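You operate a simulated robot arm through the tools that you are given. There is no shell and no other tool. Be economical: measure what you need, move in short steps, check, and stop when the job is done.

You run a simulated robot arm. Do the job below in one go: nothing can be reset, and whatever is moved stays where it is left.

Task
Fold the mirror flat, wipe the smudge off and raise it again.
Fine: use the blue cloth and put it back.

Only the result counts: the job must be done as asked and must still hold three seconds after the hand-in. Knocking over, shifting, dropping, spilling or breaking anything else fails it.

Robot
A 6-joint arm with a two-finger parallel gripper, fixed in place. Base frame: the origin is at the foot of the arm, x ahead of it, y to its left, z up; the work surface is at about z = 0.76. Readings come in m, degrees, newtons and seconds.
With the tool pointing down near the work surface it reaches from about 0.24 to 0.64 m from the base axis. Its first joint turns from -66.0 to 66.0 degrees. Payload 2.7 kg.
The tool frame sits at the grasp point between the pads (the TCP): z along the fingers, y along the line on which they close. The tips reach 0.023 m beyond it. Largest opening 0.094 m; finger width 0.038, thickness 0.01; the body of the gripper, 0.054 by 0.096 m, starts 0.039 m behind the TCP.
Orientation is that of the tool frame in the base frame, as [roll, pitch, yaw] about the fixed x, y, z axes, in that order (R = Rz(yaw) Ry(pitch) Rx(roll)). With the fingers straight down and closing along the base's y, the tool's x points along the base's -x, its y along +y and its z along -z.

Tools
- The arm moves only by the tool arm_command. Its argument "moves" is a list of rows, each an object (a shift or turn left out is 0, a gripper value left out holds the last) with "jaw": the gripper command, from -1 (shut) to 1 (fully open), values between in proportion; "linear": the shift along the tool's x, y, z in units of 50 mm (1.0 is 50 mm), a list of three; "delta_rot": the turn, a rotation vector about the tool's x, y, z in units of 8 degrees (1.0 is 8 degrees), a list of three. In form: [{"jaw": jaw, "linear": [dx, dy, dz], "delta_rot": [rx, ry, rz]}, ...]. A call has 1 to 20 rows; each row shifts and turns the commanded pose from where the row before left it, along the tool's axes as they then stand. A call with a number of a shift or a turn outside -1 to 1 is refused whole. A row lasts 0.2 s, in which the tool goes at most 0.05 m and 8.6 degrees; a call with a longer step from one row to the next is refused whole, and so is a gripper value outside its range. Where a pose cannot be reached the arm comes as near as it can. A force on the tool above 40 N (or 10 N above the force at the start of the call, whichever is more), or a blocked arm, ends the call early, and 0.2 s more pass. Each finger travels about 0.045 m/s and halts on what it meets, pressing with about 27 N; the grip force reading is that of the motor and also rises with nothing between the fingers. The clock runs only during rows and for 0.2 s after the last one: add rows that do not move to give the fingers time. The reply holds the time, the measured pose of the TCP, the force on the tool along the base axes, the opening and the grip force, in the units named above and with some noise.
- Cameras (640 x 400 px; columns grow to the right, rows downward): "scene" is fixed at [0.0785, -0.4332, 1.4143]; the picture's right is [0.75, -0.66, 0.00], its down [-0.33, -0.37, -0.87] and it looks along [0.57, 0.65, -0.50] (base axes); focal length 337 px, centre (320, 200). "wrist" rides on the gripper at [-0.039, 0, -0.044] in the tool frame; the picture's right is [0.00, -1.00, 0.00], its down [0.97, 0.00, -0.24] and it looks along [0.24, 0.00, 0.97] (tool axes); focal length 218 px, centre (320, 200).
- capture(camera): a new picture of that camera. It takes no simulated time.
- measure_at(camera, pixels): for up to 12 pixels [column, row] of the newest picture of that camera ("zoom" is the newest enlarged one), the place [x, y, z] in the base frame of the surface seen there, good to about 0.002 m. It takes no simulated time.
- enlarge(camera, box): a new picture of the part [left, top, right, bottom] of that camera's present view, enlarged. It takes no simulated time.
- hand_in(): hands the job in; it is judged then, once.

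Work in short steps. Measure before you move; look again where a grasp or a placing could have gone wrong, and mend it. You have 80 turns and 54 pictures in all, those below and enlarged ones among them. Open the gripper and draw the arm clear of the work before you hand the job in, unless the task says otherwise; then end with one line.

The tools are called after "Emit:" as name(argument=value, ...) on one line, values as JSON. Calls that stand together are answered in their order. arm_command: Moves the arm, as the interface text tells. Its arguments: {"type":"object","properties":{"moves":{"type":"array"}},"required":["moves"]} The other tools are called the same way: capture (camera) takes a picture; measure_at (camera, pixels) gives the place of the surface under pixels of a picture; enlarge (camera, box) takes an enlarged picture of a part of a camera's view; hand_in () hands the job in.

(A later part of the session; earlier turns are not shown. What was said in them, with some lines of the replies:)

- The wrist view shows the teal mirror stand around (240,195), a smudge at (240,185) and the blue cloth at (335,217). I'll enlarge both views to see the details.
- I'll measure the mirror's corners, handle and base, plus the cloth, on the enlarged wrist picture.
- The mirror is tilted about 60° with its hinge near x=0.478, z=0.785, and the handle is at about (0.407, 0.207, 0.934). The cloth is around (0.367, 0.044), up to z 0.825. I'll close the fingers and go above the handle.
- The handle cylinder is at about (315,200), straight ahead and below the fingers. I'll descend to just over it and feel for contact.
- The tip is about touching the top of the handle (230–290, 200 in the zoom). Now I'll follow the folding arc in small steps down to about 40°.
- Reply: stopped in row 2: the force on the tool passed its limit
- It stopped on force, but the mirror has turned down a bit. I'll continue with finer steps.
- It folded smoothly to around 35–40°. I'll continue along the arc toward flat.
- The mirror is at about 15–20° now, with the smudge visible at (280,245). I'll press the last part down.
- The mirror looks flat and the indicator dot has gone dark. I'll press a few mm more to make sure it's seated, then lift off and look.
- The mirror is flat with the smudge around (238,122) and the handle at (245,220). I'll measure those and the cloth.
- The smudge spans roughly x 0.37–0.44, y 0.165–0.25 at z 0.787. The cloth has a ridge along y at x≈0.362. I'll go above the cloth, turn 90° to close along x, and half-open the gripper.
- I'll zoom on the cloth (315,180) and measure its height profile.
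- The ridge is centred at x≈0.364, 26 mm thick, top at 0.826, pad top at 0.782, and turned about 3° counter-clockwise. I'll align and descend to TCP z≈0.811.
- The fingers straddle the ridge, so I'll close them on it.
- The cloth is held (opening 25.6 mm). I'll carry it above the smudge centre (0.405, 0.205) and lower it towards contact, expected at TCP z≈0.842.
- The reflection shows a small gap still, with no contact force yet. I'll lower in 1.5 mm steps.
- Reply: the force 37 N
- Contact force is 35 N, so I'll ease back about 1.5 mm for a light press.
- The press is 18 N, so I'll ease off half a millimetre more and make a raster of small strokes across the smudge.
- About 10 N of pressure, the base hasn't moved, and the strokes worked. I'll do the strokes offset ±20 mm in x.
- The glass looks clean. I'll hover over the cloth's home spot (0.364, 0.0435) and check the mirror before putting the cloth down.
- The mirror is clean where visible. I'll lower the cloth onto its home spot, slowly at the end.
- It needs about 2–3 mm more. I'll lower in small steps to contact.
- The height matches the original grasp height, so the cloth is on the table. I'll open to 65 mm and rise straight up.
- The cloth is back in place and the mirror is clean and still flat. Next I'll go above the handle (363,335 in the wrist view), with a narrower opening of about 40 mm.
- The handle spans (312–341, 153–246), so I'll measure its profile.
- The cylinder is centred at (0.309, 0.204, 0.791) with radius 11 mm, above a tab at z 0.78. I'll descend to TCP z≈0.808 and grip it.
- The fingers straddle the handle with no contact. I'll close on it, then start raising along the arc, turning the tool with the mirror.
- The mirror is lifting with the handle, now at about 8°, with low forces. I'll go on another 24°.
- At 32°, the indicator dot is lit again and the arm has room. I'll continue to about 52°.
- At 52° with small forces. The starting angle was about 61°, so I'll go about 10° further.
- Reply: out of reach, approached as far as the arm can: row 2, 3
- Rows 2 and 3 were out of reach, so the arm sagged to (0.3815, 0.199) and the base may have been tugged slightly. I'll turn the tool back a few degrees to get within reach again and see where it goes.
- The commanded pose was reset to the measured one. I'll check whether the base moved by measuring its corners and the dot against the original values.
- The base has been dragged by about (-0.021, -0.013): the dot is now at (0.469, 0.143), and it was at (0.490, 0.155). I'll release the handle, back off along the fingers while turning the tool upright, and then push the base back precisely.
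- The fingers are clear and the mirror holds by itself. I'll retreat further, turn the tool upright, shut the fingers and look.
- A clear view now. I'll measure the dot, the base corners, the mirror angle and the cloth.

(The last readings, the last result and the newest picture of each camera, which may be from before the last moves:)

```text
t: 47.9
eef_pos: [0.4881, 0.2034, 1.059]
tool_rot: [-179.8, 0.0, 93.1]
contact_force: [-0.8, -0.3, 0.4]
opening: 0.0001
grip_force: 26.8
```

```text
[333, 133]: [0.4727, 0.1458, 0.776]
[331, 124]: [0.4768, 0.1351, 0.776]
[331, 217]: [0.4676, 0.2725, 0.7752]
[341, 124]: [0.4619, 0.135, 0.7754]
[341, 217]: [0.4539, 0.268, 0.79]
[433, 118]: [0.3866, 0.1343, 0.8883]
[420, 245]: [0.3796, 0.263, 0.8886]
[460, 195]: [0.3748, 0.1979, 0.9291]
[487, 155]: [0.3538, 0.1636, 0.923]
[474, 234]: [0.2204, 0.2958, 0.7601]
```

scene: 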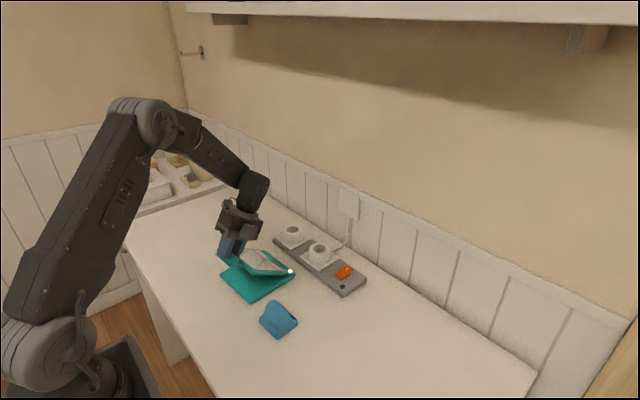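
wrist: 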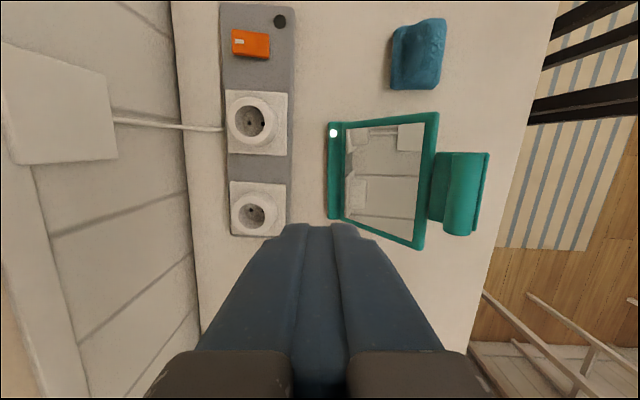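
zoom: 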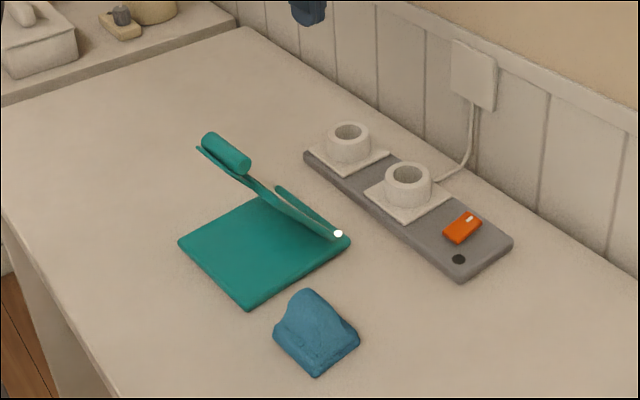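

The base shift is about (-0.0175, -0.010), and the mirror is at about 53° against 61° originally. I'll first push the mirror up the rest from behind (any sliding will be towards +x, where it has to go), then push the base back. Moving behind the handle, tilted 30° forward.

Emit:
arm_command(moves=[{"linear": [0, -0.94, 0]}, {"linear": [0, -0.94, 0]}, {"linear": [0, -0.94, 0]}, {"linear": [0, -0.94, 0]}, {"delta_rot": [-0.94, 0, 0]}, {"delta_rot": [-0.94, 0, 0]}, {"delta_rot": [-0.94, 0, 0]}, {"delta_rot": [-0.94, 0, 0]}, {}])

```text
t: 49.9
eef_pos: [0.3018, 0.1946, 1.0612]
tool_rot: [150.0, -0.1, 93.1]
contact_force: [0.3, -0.4, -0.6]
opening: 0.0002
grip_force: 27.0
```

The pose is as planned. I'll descend behind the handle to about (0.30, 0.195, 0.905).

Emit:
arm_command(moves=[{"linear": [0, -0.387, 0.671]}, {"linear": [0, -0.387, 0.671]}, {"linear": [0, -0.387, 0.671]}, {"linear": [0, -0.387, 0.671]}, {}])

Emit:
enlarge(camera="scene", box=[160, 160, 340, 310])

```text
t: 51.1
eef_pos: [0.3429, 0.1712, 1.0008]
tool_rot: [151.1, -0.1, 93.3]
contact_force: [-0.2, 0.6, 0.6]
opening: 0.0003
grip_force: 27.2
out of reach, approached as far as the arm can: row 1, 2, 3, 4
```

```text
2.67 times, centred on (250, 235) of scene
```

zoom: 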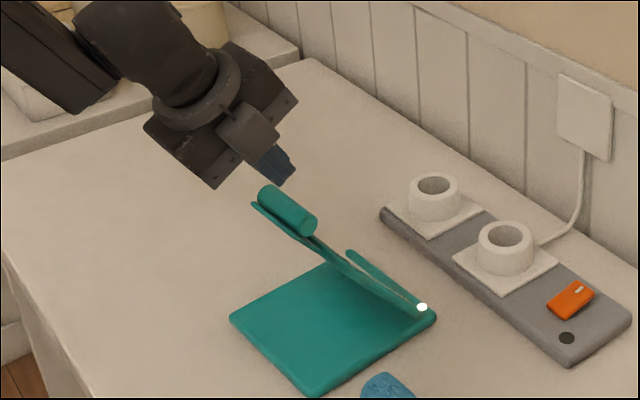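

That tilt isn't reachable so close in. Instead I'll hold the tool vertical, straddle the tab and handle from above with open fingers, and push with the rear finger. First I'll get upright and open above it.

Emit:
arm_command(moves=[{"delta_rot": [0.9, 0, 0], "jaw": 0.5}, {"delta_rot": [0.9, 0, 0]}, {"delta_rot": [0.9, 0, 0]}, {"delta_rot": [0.91, 0, 0]}, {"linear": [0.22, 0.23, 0]}, {"linear": [0.22, 0.23, 0]}, {}])

Emit:
capture(camera="wrist")

```text
t: 52.7
eef_pos: [0.3655, 0.1939, 0.9995]
tool_rot: [179.1, -0.1, 93.2]
contact_force: [-0.3, -0.4, -0.7]
opening: 0.0705
grip_force: 0.0
```

```text
14 pictures are left
```

wrist: 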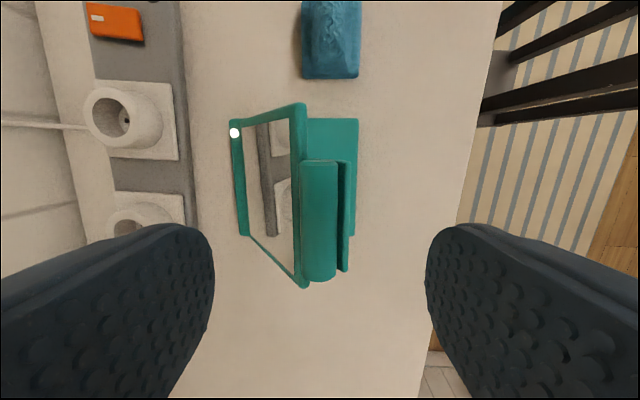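

I'll measure the handle and tab here.

Emit:
measure_at(camera="wrist", pixels=[[302, 220], [310, 220], [318, 220], [326, 220], [334, 220], [343, 220], [347, 220], [345, 168], [341, 268], [234, 133], [304, 280], [354, 125]])

```text
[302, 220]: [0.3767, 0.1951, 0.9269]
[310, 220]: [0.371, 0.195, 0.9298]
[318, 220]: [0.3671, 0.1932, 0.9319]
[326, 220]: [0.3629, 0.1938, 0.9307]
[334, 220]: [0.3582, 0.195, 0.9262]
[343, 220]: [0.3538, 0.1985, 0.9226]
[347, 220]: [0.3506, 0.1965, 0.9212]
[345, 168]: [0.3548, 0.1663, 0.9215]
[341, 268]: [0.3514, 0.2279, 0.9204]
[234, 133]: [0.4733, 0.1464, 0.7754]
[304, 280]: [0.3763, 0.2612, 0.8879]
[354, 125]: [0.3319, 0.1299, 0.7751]
```

The assembly spans x 0.35–0.378 with its top at 0.932. I'll descend 70 mm so the fingers straddle it.

Emit:
arm_command(moves=[{"linear": [0, 0, 0.5], "delta_rot": [0.1, 0, 0]}, {"linear": [0, 0, 0.5]}, {"linear": [0, 0, 0.25]}, {"linear": [0, 0, 0.15]}, {}])

Emit:
enlarge(camera="scene", box=[180, 160, 340, 310])

```text
t: 53.9
eef_pos: [0.3663, 0.1938, 0.9299]
tool_rot: [179.9, 0.1, 93.1]
contact_force: [0.1, -0.8, 0.1]
opening: 0.0702
grip_force: 0.1
```

```text
2.67 times, centred on (260, 235) of scene
```

zoom: 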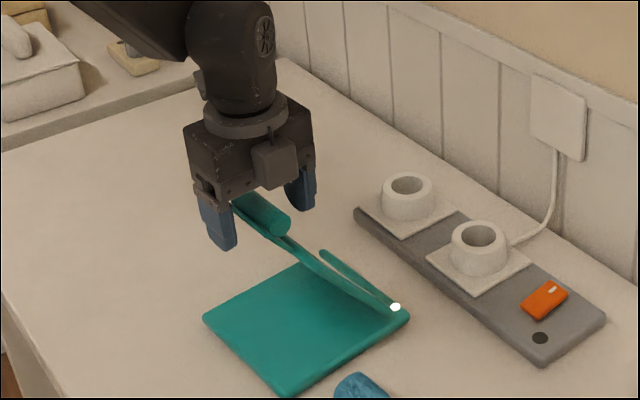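

Straddled. I'll push +x with the rear finger: first the free gap, then along the arc.

Emit:
arm_command(moves=[{"linear": [0, 0.08, 0]}, {"linear": [0, 0.08, 0]}, {"linear": [0, 0.08, 0]}, {"linear": [0, 0.08, -0.03]}, {"linear": [0, 0.06, -0.03]}, {"linear": [0, 0.06, -0.04]}, {"linear": [0, 0.06, -0.04]}, {"linear": [0, 0.06, -0.04]}, {"linear": [0, 0.06, -0.04]}])

Emit:
enlarge(camera="scene", box=[180, 160, 340, 310])

```text
t: 55.9
eef_pos: [0.3962, 0.1967, 0.9392]
tool_rot: [179.8, -0.1, 93.1]
contact_force: [-0.8, 0.5, 1.4]
opening: 0.0709
grip_force: 0.5
```

```text
2.67 times, centred on (260, 235) of scene
```

zoom: 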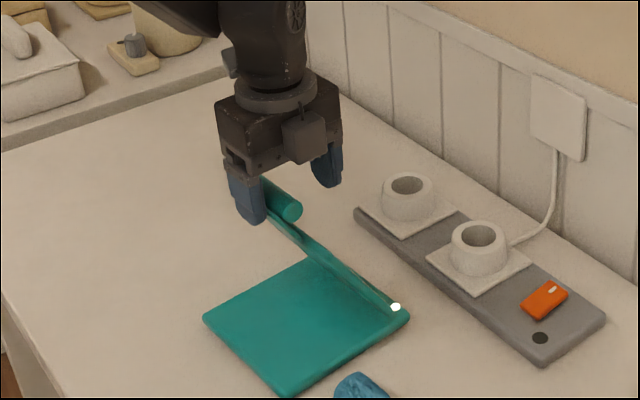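

The mirror rotates while the base stays (dot still at (395,307)). I'll push about 10 mm more.

Emit:
arm_command(moves=[{"linear": [0, 0.06, -0.03]}, {"linear": [0, 0.06, -0.03]}, {"linear": [0, 0.06, -0.03]}, {"linear": [0, 0.04, -0.02]}, {}])

Emit:
enlarge(camera="scene", box=[180, 160, 340, 310])

```text
t: 57.1
eef_pos: [0.4082, 0.1972, 0.947]
tool_rot: [179.8, -0.2, 93.0]
contact_force: [-0.8, 0.1, 0.3]
opening: 0.0707
grip_force: 0.0
```

```text
2.67 times, centred on (260, 235) of scene
```

zoom: 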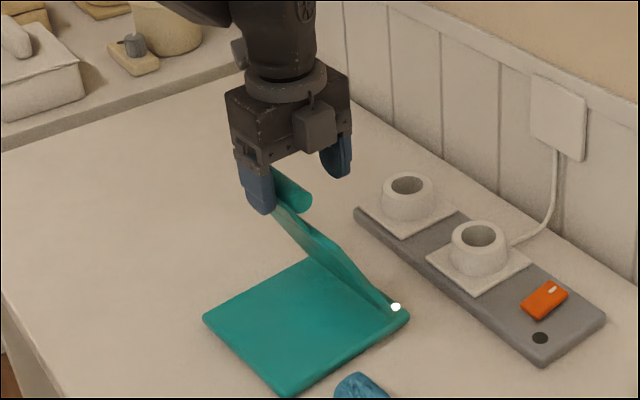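

The mirror is back at its original tilt with the base unmoved. Next I'll go up and back behind the base, close and tilt 12° forward, ready to push the base's front edge.

Emit:
arm_command(moves=[{"linear": [0, -0.1, -0.6]}, {"linear": [0, 0, -0.7]}, {"jaw": -1, "linear": [0, -0.75, 0]}, {"linear": [0, -0.75, 0]}, {"linear": [0.05, -0.68, 0]}, {"delta_rot": [-0.75, 0, 0]}, {"delta_rot": [-0.75, 0, 0]}, {}])

Emit:
arm_command(moves=[{"linear": [0, -0.166, 0.782]}, {"linear": [0, -0.166, 0.782]}, {"linear": [0, -0.166, 0.782]}, {"linear": [0, -0.166, 0.782]}, {}])

Emit:
capture(camera="scene")

```text
t: 58.9
eef_pos: [0.2932, 0.192, 1.0112]
tool_rot: [167.7, 0.0, 93.1]
contact_force: [0.1, 0.0, -0.7]
opening: 0.0
grip_force: 26.9
```

```text
t: 60.1
eef_pos: [0.301, 0.1943, 0.8616]
tool_rot: [168.3, -0.1, 93.3]
contact_force: [-0.2, 0.6, 1.3]
opening: 0.0
grip_force: 26.6
out of reach, approached as far as the arm can: row 4
```

```text
10 pictures are left
```

scene: 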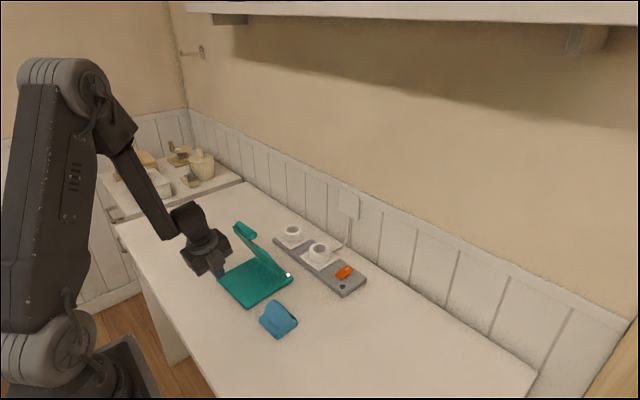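

12° isn't reachable that low. I'll reduce the tilt to 6°, which still clears the handle, and descend to TCP z≈0.788.

Emit:
arm_command(moves=[{"delta_rot": [0.7, 0, 0]}, {"linear": [0.05, 0, 0.6]}, {"linear": [0, 0, 0.6]}, {"linear": [0, 0, 0.24]}, {}])

Emit:
enlarge(camera="scene", box=[180, 190, 330, 320])

```text
t: 61.3
eef_pos: [0.3096, 0.1994, 0.7913]
tool_rot: [173.5, 0.0, 93.0]
contact_force: [1.5, 0.7, -0.1]
opening: 0.0002
grip_force: 26.9
```

```text
3.08 times, centred on (255, 255) of scene
```

zoom: 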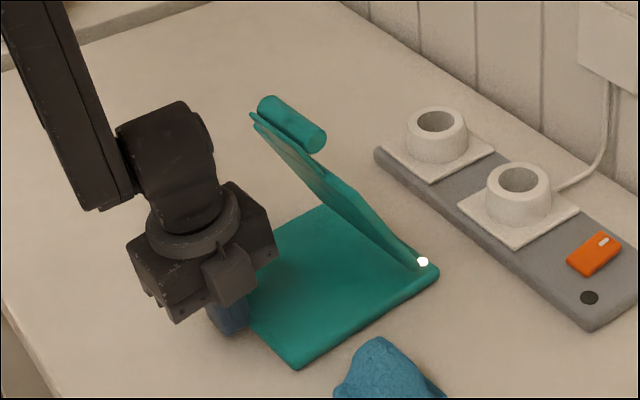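

In position at the front edge. I'll lower 2 mm and push +x in 3 mm steps.

Emit:
arm_command(moves=[{"linear": [0, 0, 0.04]}, {"linear": [0, 0.06, 0.006]}, {"linear": [0, 0.06, 0.006]}, {"linear": [0, 0.06, 0.006]}, {"linear": [0, 0.06, 0.006]}, {"linear": [0, 0.06, 0.006]}, {"linear": [0, 0.06, 0.006]}, {}])

Emit:
enlarge(camera="scene", box=[180, 190, 330, 320])

```text
t: 63.1
eef_pos: [0.3283, 0.1988, 0.7887]
tool_rot: [173.4, 0.0, 93.1]
contact_force: [-4.3, 0.3, 2.0]
opening: 0.0
grip_force: 27.7
```

```text
3.08 times, centred on (255, 255) of scene
```

zoom: 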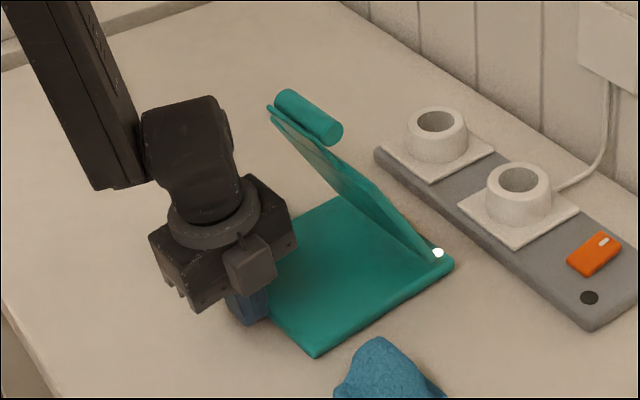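

The dot is back at its original x (pixel ≈(293,272), i.e. x≈0.487), and y still needs about +8.5 mm. I'll back off, go up and around to the -y side of the base, tilting 10° toward +y.

Emit:
arm_command(moves=[{"linear": [0, -0.3, 0]}, {"linear": [0, 0, -0.9]}, {"linear": [0, 0, -0.9]}, {"linear": [0, 0, -0.9]}, {"linear": [0, 0, -0.9]}, {"linear": [0, 0, -0.6], "delta_rot": [0.8, 0, 0]}, {"linear": [-0.8, 0, 0]}, {"linear": [-0.8, 0.4, 0]}, {"linear": [-0.7, 0.7, 0]}, {"linear": [0, 0.7, 0]}, {"linear": [0, 0.6, 0]}, {"delta_rot": [0, 0.62, 0]}, {"delta_rot": [0, 0.63, 0]}, {}])

Emit:
capture(camera="wrist")

```text
t: 66.1
eef_pos: [0.4151, 0.0881, 0.9958]
tool_rot: [179.8, -10.1, 93.1]
contact_force: [-0.4, 0.6, 0.8]
opening: 0.0002
grip_force: 26.7
```

```text
7 pictures are left
```

wrist: 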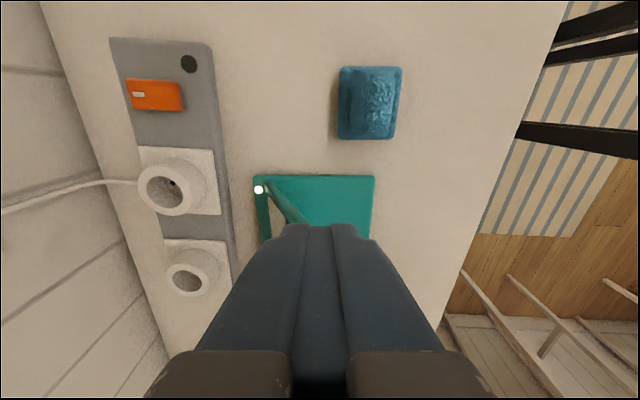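

Emit:
measure_at(camera="wrist", pixels=[[258, 190], [258, 178], [315, 178], [371, 179], [370, 230], [400, 130], [340, 132], [234, 255]])

```text
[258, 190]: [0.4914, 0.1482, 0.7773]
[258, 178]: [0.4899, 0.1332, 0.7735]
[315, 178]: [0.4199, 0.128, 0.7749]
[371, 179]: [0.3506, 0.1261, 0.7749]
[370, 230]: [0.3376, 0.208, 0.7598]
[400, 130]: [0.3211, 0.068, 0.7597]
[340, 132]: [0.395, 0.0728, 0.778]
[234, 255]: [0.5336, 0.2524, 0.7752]
```

The dot is at (0.491, 0.148) against the original (0.490, 0.155), with the angle unchanged, so 7 mm in +y remains. I'll descend beside the -y edge (y≈0.128 at x=0.42).

Emit:
arm_command(moves=[{"linear": [-0.144, 0.3, 0.8157]}, {"linear": [-0.144, 0, 0.8157]}, {"linear": [-0.144, 0, 0.8157]}, {"linear": [-0.144, 0, 0.8157]}, {"linear": [-0.12, 0, 0.68]}, {}])

Emit:
enlarge(camera="scene", box=[190, 190, 340, 320])

```text
t: 67.5
eef_pos: [0.4317, 0.0902, 0.797]
tool_rot: [179.8, -10.0, 93.1]
contact_force: [0.4, -0.1, -0.2]
opening: 0.0002
grip_force: 27.1
```

```text
3.08 times, centred on (265, 255) of scene
```

zoom: 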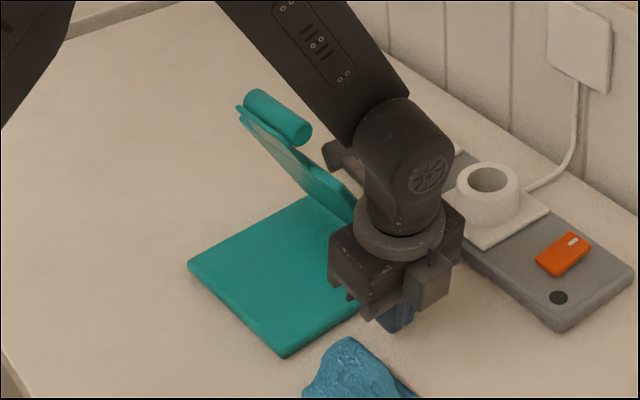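

I'll lower 8 mm more and push +y in 3 mm steps, stopping 1–2 mm short of the target to check.

Emit:
arm_command(moves=[{"linear": [-0.028, 0, 0.158]}, {"linear": [0.059, 0, 0.0104]}, {"linear": [0.059, 0, 0.0104]}, {"linear": [0.059, 0, 0.0104]}, {"linear": [0.059, 0, 0.0104]}, {"linear": [0.059, 0, 0.0104]}, {"linear": [0.059, 0, 0.0104]}, {"linear": [0.05, 0, 0.0088]}, {}])

Emit:
enlarge(camera="scene", box=[190, 190, 340, 320])

```text
t: 69.5
eef_pos: [0.431, 0.1113, 0.7878]
tool_rot: [179.8, -10.0, 93.0]
contact_force: [0.4, -5.1, 3.0]
opening: 0.0
grip_force: 27.2
```

```text
3.08 times, centred on (265, 255) of scene
```

zoom: 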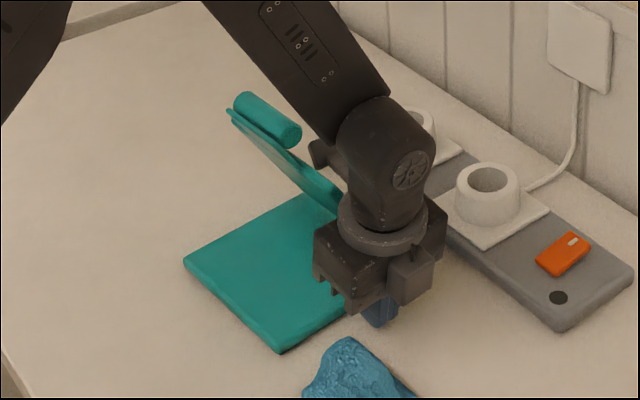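

The base moved a few px, though the handle appears to have moved slightly more. I'll back off, rise and re-measure.

Emit:
arm_command(moves=[{"linear": [-0.4, 0, -0.07]}, {"linear": [0.14, 0, -0.8]}, {"linear": [0.14, 0, -0.8]}, {"linear": [0.14, 0, -0.8]}, {"linear": [0.14, 0, -0.8]}, {"linear": [0.14, 0, -0.8]}, {}])

Emit:
capture(camera="wrist")

Emit:
enlarge(camera="scene", box=[200, 200, 380, 350])

```text
t: 71.1
eef_pos: [0.4298, 0.0885, 0.9905]
tool_rot: [179.7, -10.1, 93.1]
contact_force: [-0.7, 0.1, -0.2]
opening: 0.0
grip_force: 26.7
```

```text
4 pictures are left
```

wrist: 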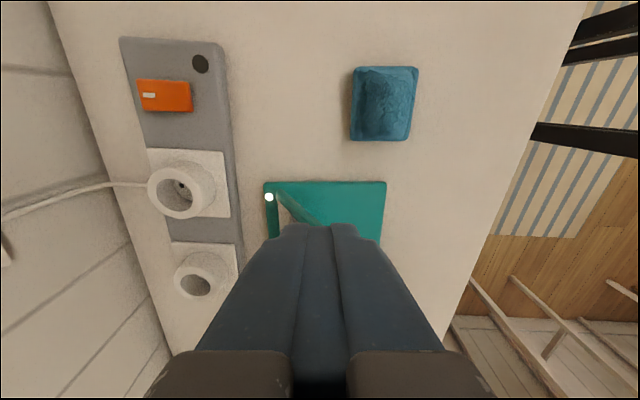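

```text
2.67 times, centred on (290, 275) of scene
```

zoom: 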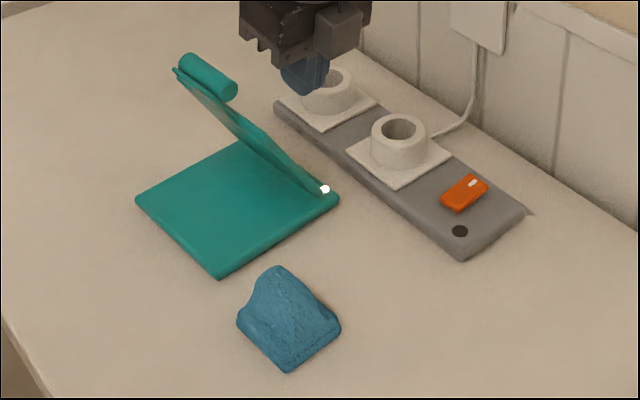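

Comparing with the very first enlarged view (same crop): base corners and dot are within 1–2 zoomed px (≈1 mm), and the cloth is identical. The handle is only a few zoomed px lower, so I'll measure the mirror's angle.

Emit:
measure_at(camera="zoom", pixels=[[325, 189], [195, 60], [225, 80], [176, 70], [205, 75], [200, 66]])

Emit:
measure_at(camera="wrist", pixels=[[269, 197], [384, 184], [266, 184]])

```text
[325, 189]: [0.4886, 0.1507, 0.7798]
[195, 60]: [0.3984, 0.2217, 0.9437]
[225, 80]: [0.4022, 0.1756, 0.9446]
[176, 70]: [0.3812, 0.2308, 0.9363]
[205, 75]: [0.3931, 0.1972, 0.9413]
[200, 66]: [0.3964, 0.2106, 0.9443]
```

```text
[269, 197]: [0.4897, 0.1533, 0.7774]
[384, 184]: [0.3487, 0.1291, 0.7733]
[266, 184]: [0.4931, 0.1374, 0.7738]
```

Base within 2 mm, mirror about 2–3° short of the original tilt. I'll repeat the gentle straddle push to finish it: upright, open 70 mm, above the handle.

Emit:
arm_command(moves=[{"jaw": 0.5, "delta_rot": [0, -0.62, 0], "linear": [0, 0, -0.4]}, {"delta_rot": [0, -0.64, 0], "linear": [0, 0, -0.4]}, {"linear": [0.778, -0.125, 0]}, {"linear": [0.778, -0.125, 0]}, {"linear": [0.778, -0.125, 0]}, {}, {}])

Emit:
capture(camera="wrist")

```text
t: 72.7
eef_pos: [0.4059, 0.1992, 1.0289]
tool_rot: [180.0, 0.0, 93.0]
contact_force: [0.5, 0.6, 0.1]
opening: 0.0704
grip_force: 0.1
```

```text
2 pictures are left
```

wrist: 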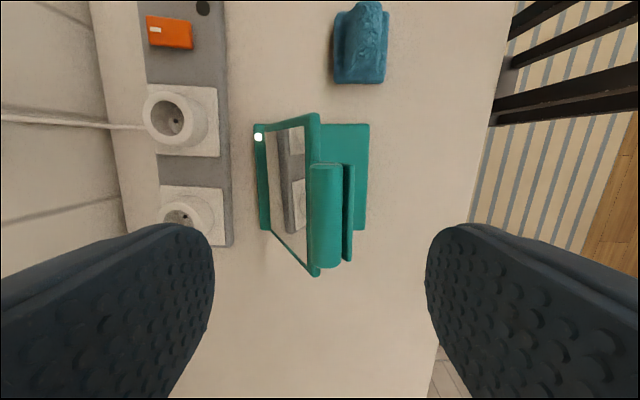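

Emit:
measure_at(camera="wrist", pixels=[[348, 180], [350, 215], [346, 255], [309, 215], [325, 215], [314, 272], [316, 120], [258, 137], [264, 226]])

```text
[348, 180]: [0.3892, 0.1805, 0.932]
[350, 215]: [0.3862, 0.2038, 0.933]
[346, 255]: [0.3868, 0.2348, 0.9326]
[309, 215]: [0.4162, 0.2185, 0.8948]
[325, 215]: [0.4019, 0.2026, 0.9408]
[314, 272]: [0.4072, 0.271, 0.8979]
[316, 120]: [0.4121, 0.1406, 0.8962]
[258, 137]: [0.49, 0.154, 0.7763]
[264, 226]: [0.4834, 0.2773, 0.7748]
```

The base is right ((0.490, 0.154) dot), and the tab edge is at x≈0.386, z 0.933, about 2° short. I'll descend straddling and push gently to TCP x≈0.424.

Emit:
arm_command(moves=[{"linear": [0, 0, 0.6]}, {"linear": [0, 0, 0.6]}, {"linear": [0, 0, 0.4]}, {}, {"linear": [0, 0.08, 0]}, {"linear": [0, 0.08, 0]}, {"linear": [0, 0.06, 0]}, {"linear": [0, 0.05, -0.03]}, {"linear": [0, 0.05, -0.03]}, {"linear": [0, 0.05, -0.03]}, {}])

```text
t: 75.1
eef_pos: [0.4237, 0.2009, 0.9557]
tool_rot: [179.8, 0.0, 93.1]
contact_force: [-0.7, 0.0, -1.1]
opening: 0.0708
grip_force: 0.0
```

I'll ease the finger back, rise straight up, move clear and check with the same crop as the first view.

Emit:
arm_command(moves=[{"linear": [0, -0.12, 0]}, {"linear": [0, 0, -0.6]}, {"linear": [0, 0, -0.9]}, {"linear": [0, 0, -0.9]}, {"linear": [0, 0, -0.9]}, {"linear": [0, 0, -0.6]}, {}])

Emit:
enlarge(camera="scene", box=[200, 200, 380, 350])

```text
t: 76.7
eef_pos: [0.4178, 0.2, 1.1497]
tool_rot: [179.8, 0.1, 93.1]
contact_force: [-0.1, -0.6, -0.6]
opening: 0.0706
grip_force: 0.1
```

```text
2.67 times, centred on (290, 275) of scene
```

zoom: 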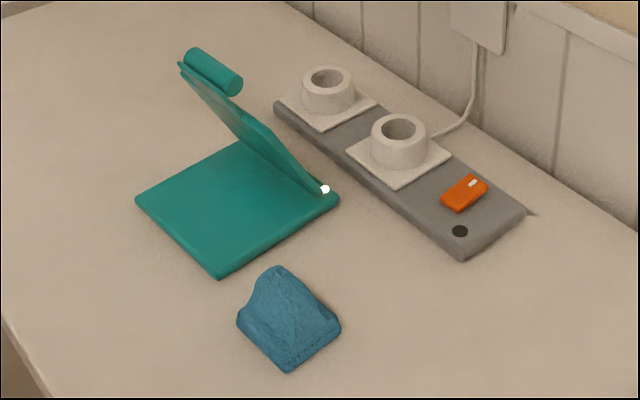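

The view matches the first picture: the handle is at (212,70), the dot is lit at (325,189), and the base and cloth are in place. The gripper is open and clear, so I'm handing in.

Emit:
hand_in()

```text
The job is handed in.
```

I folded the mirror flat, wiped the smudge off with the blue cloth, put the cloth back and raised the mirror again; the arm dragged the stand about 2 cm during the raise, so I pushed it back to within about 2 mm.
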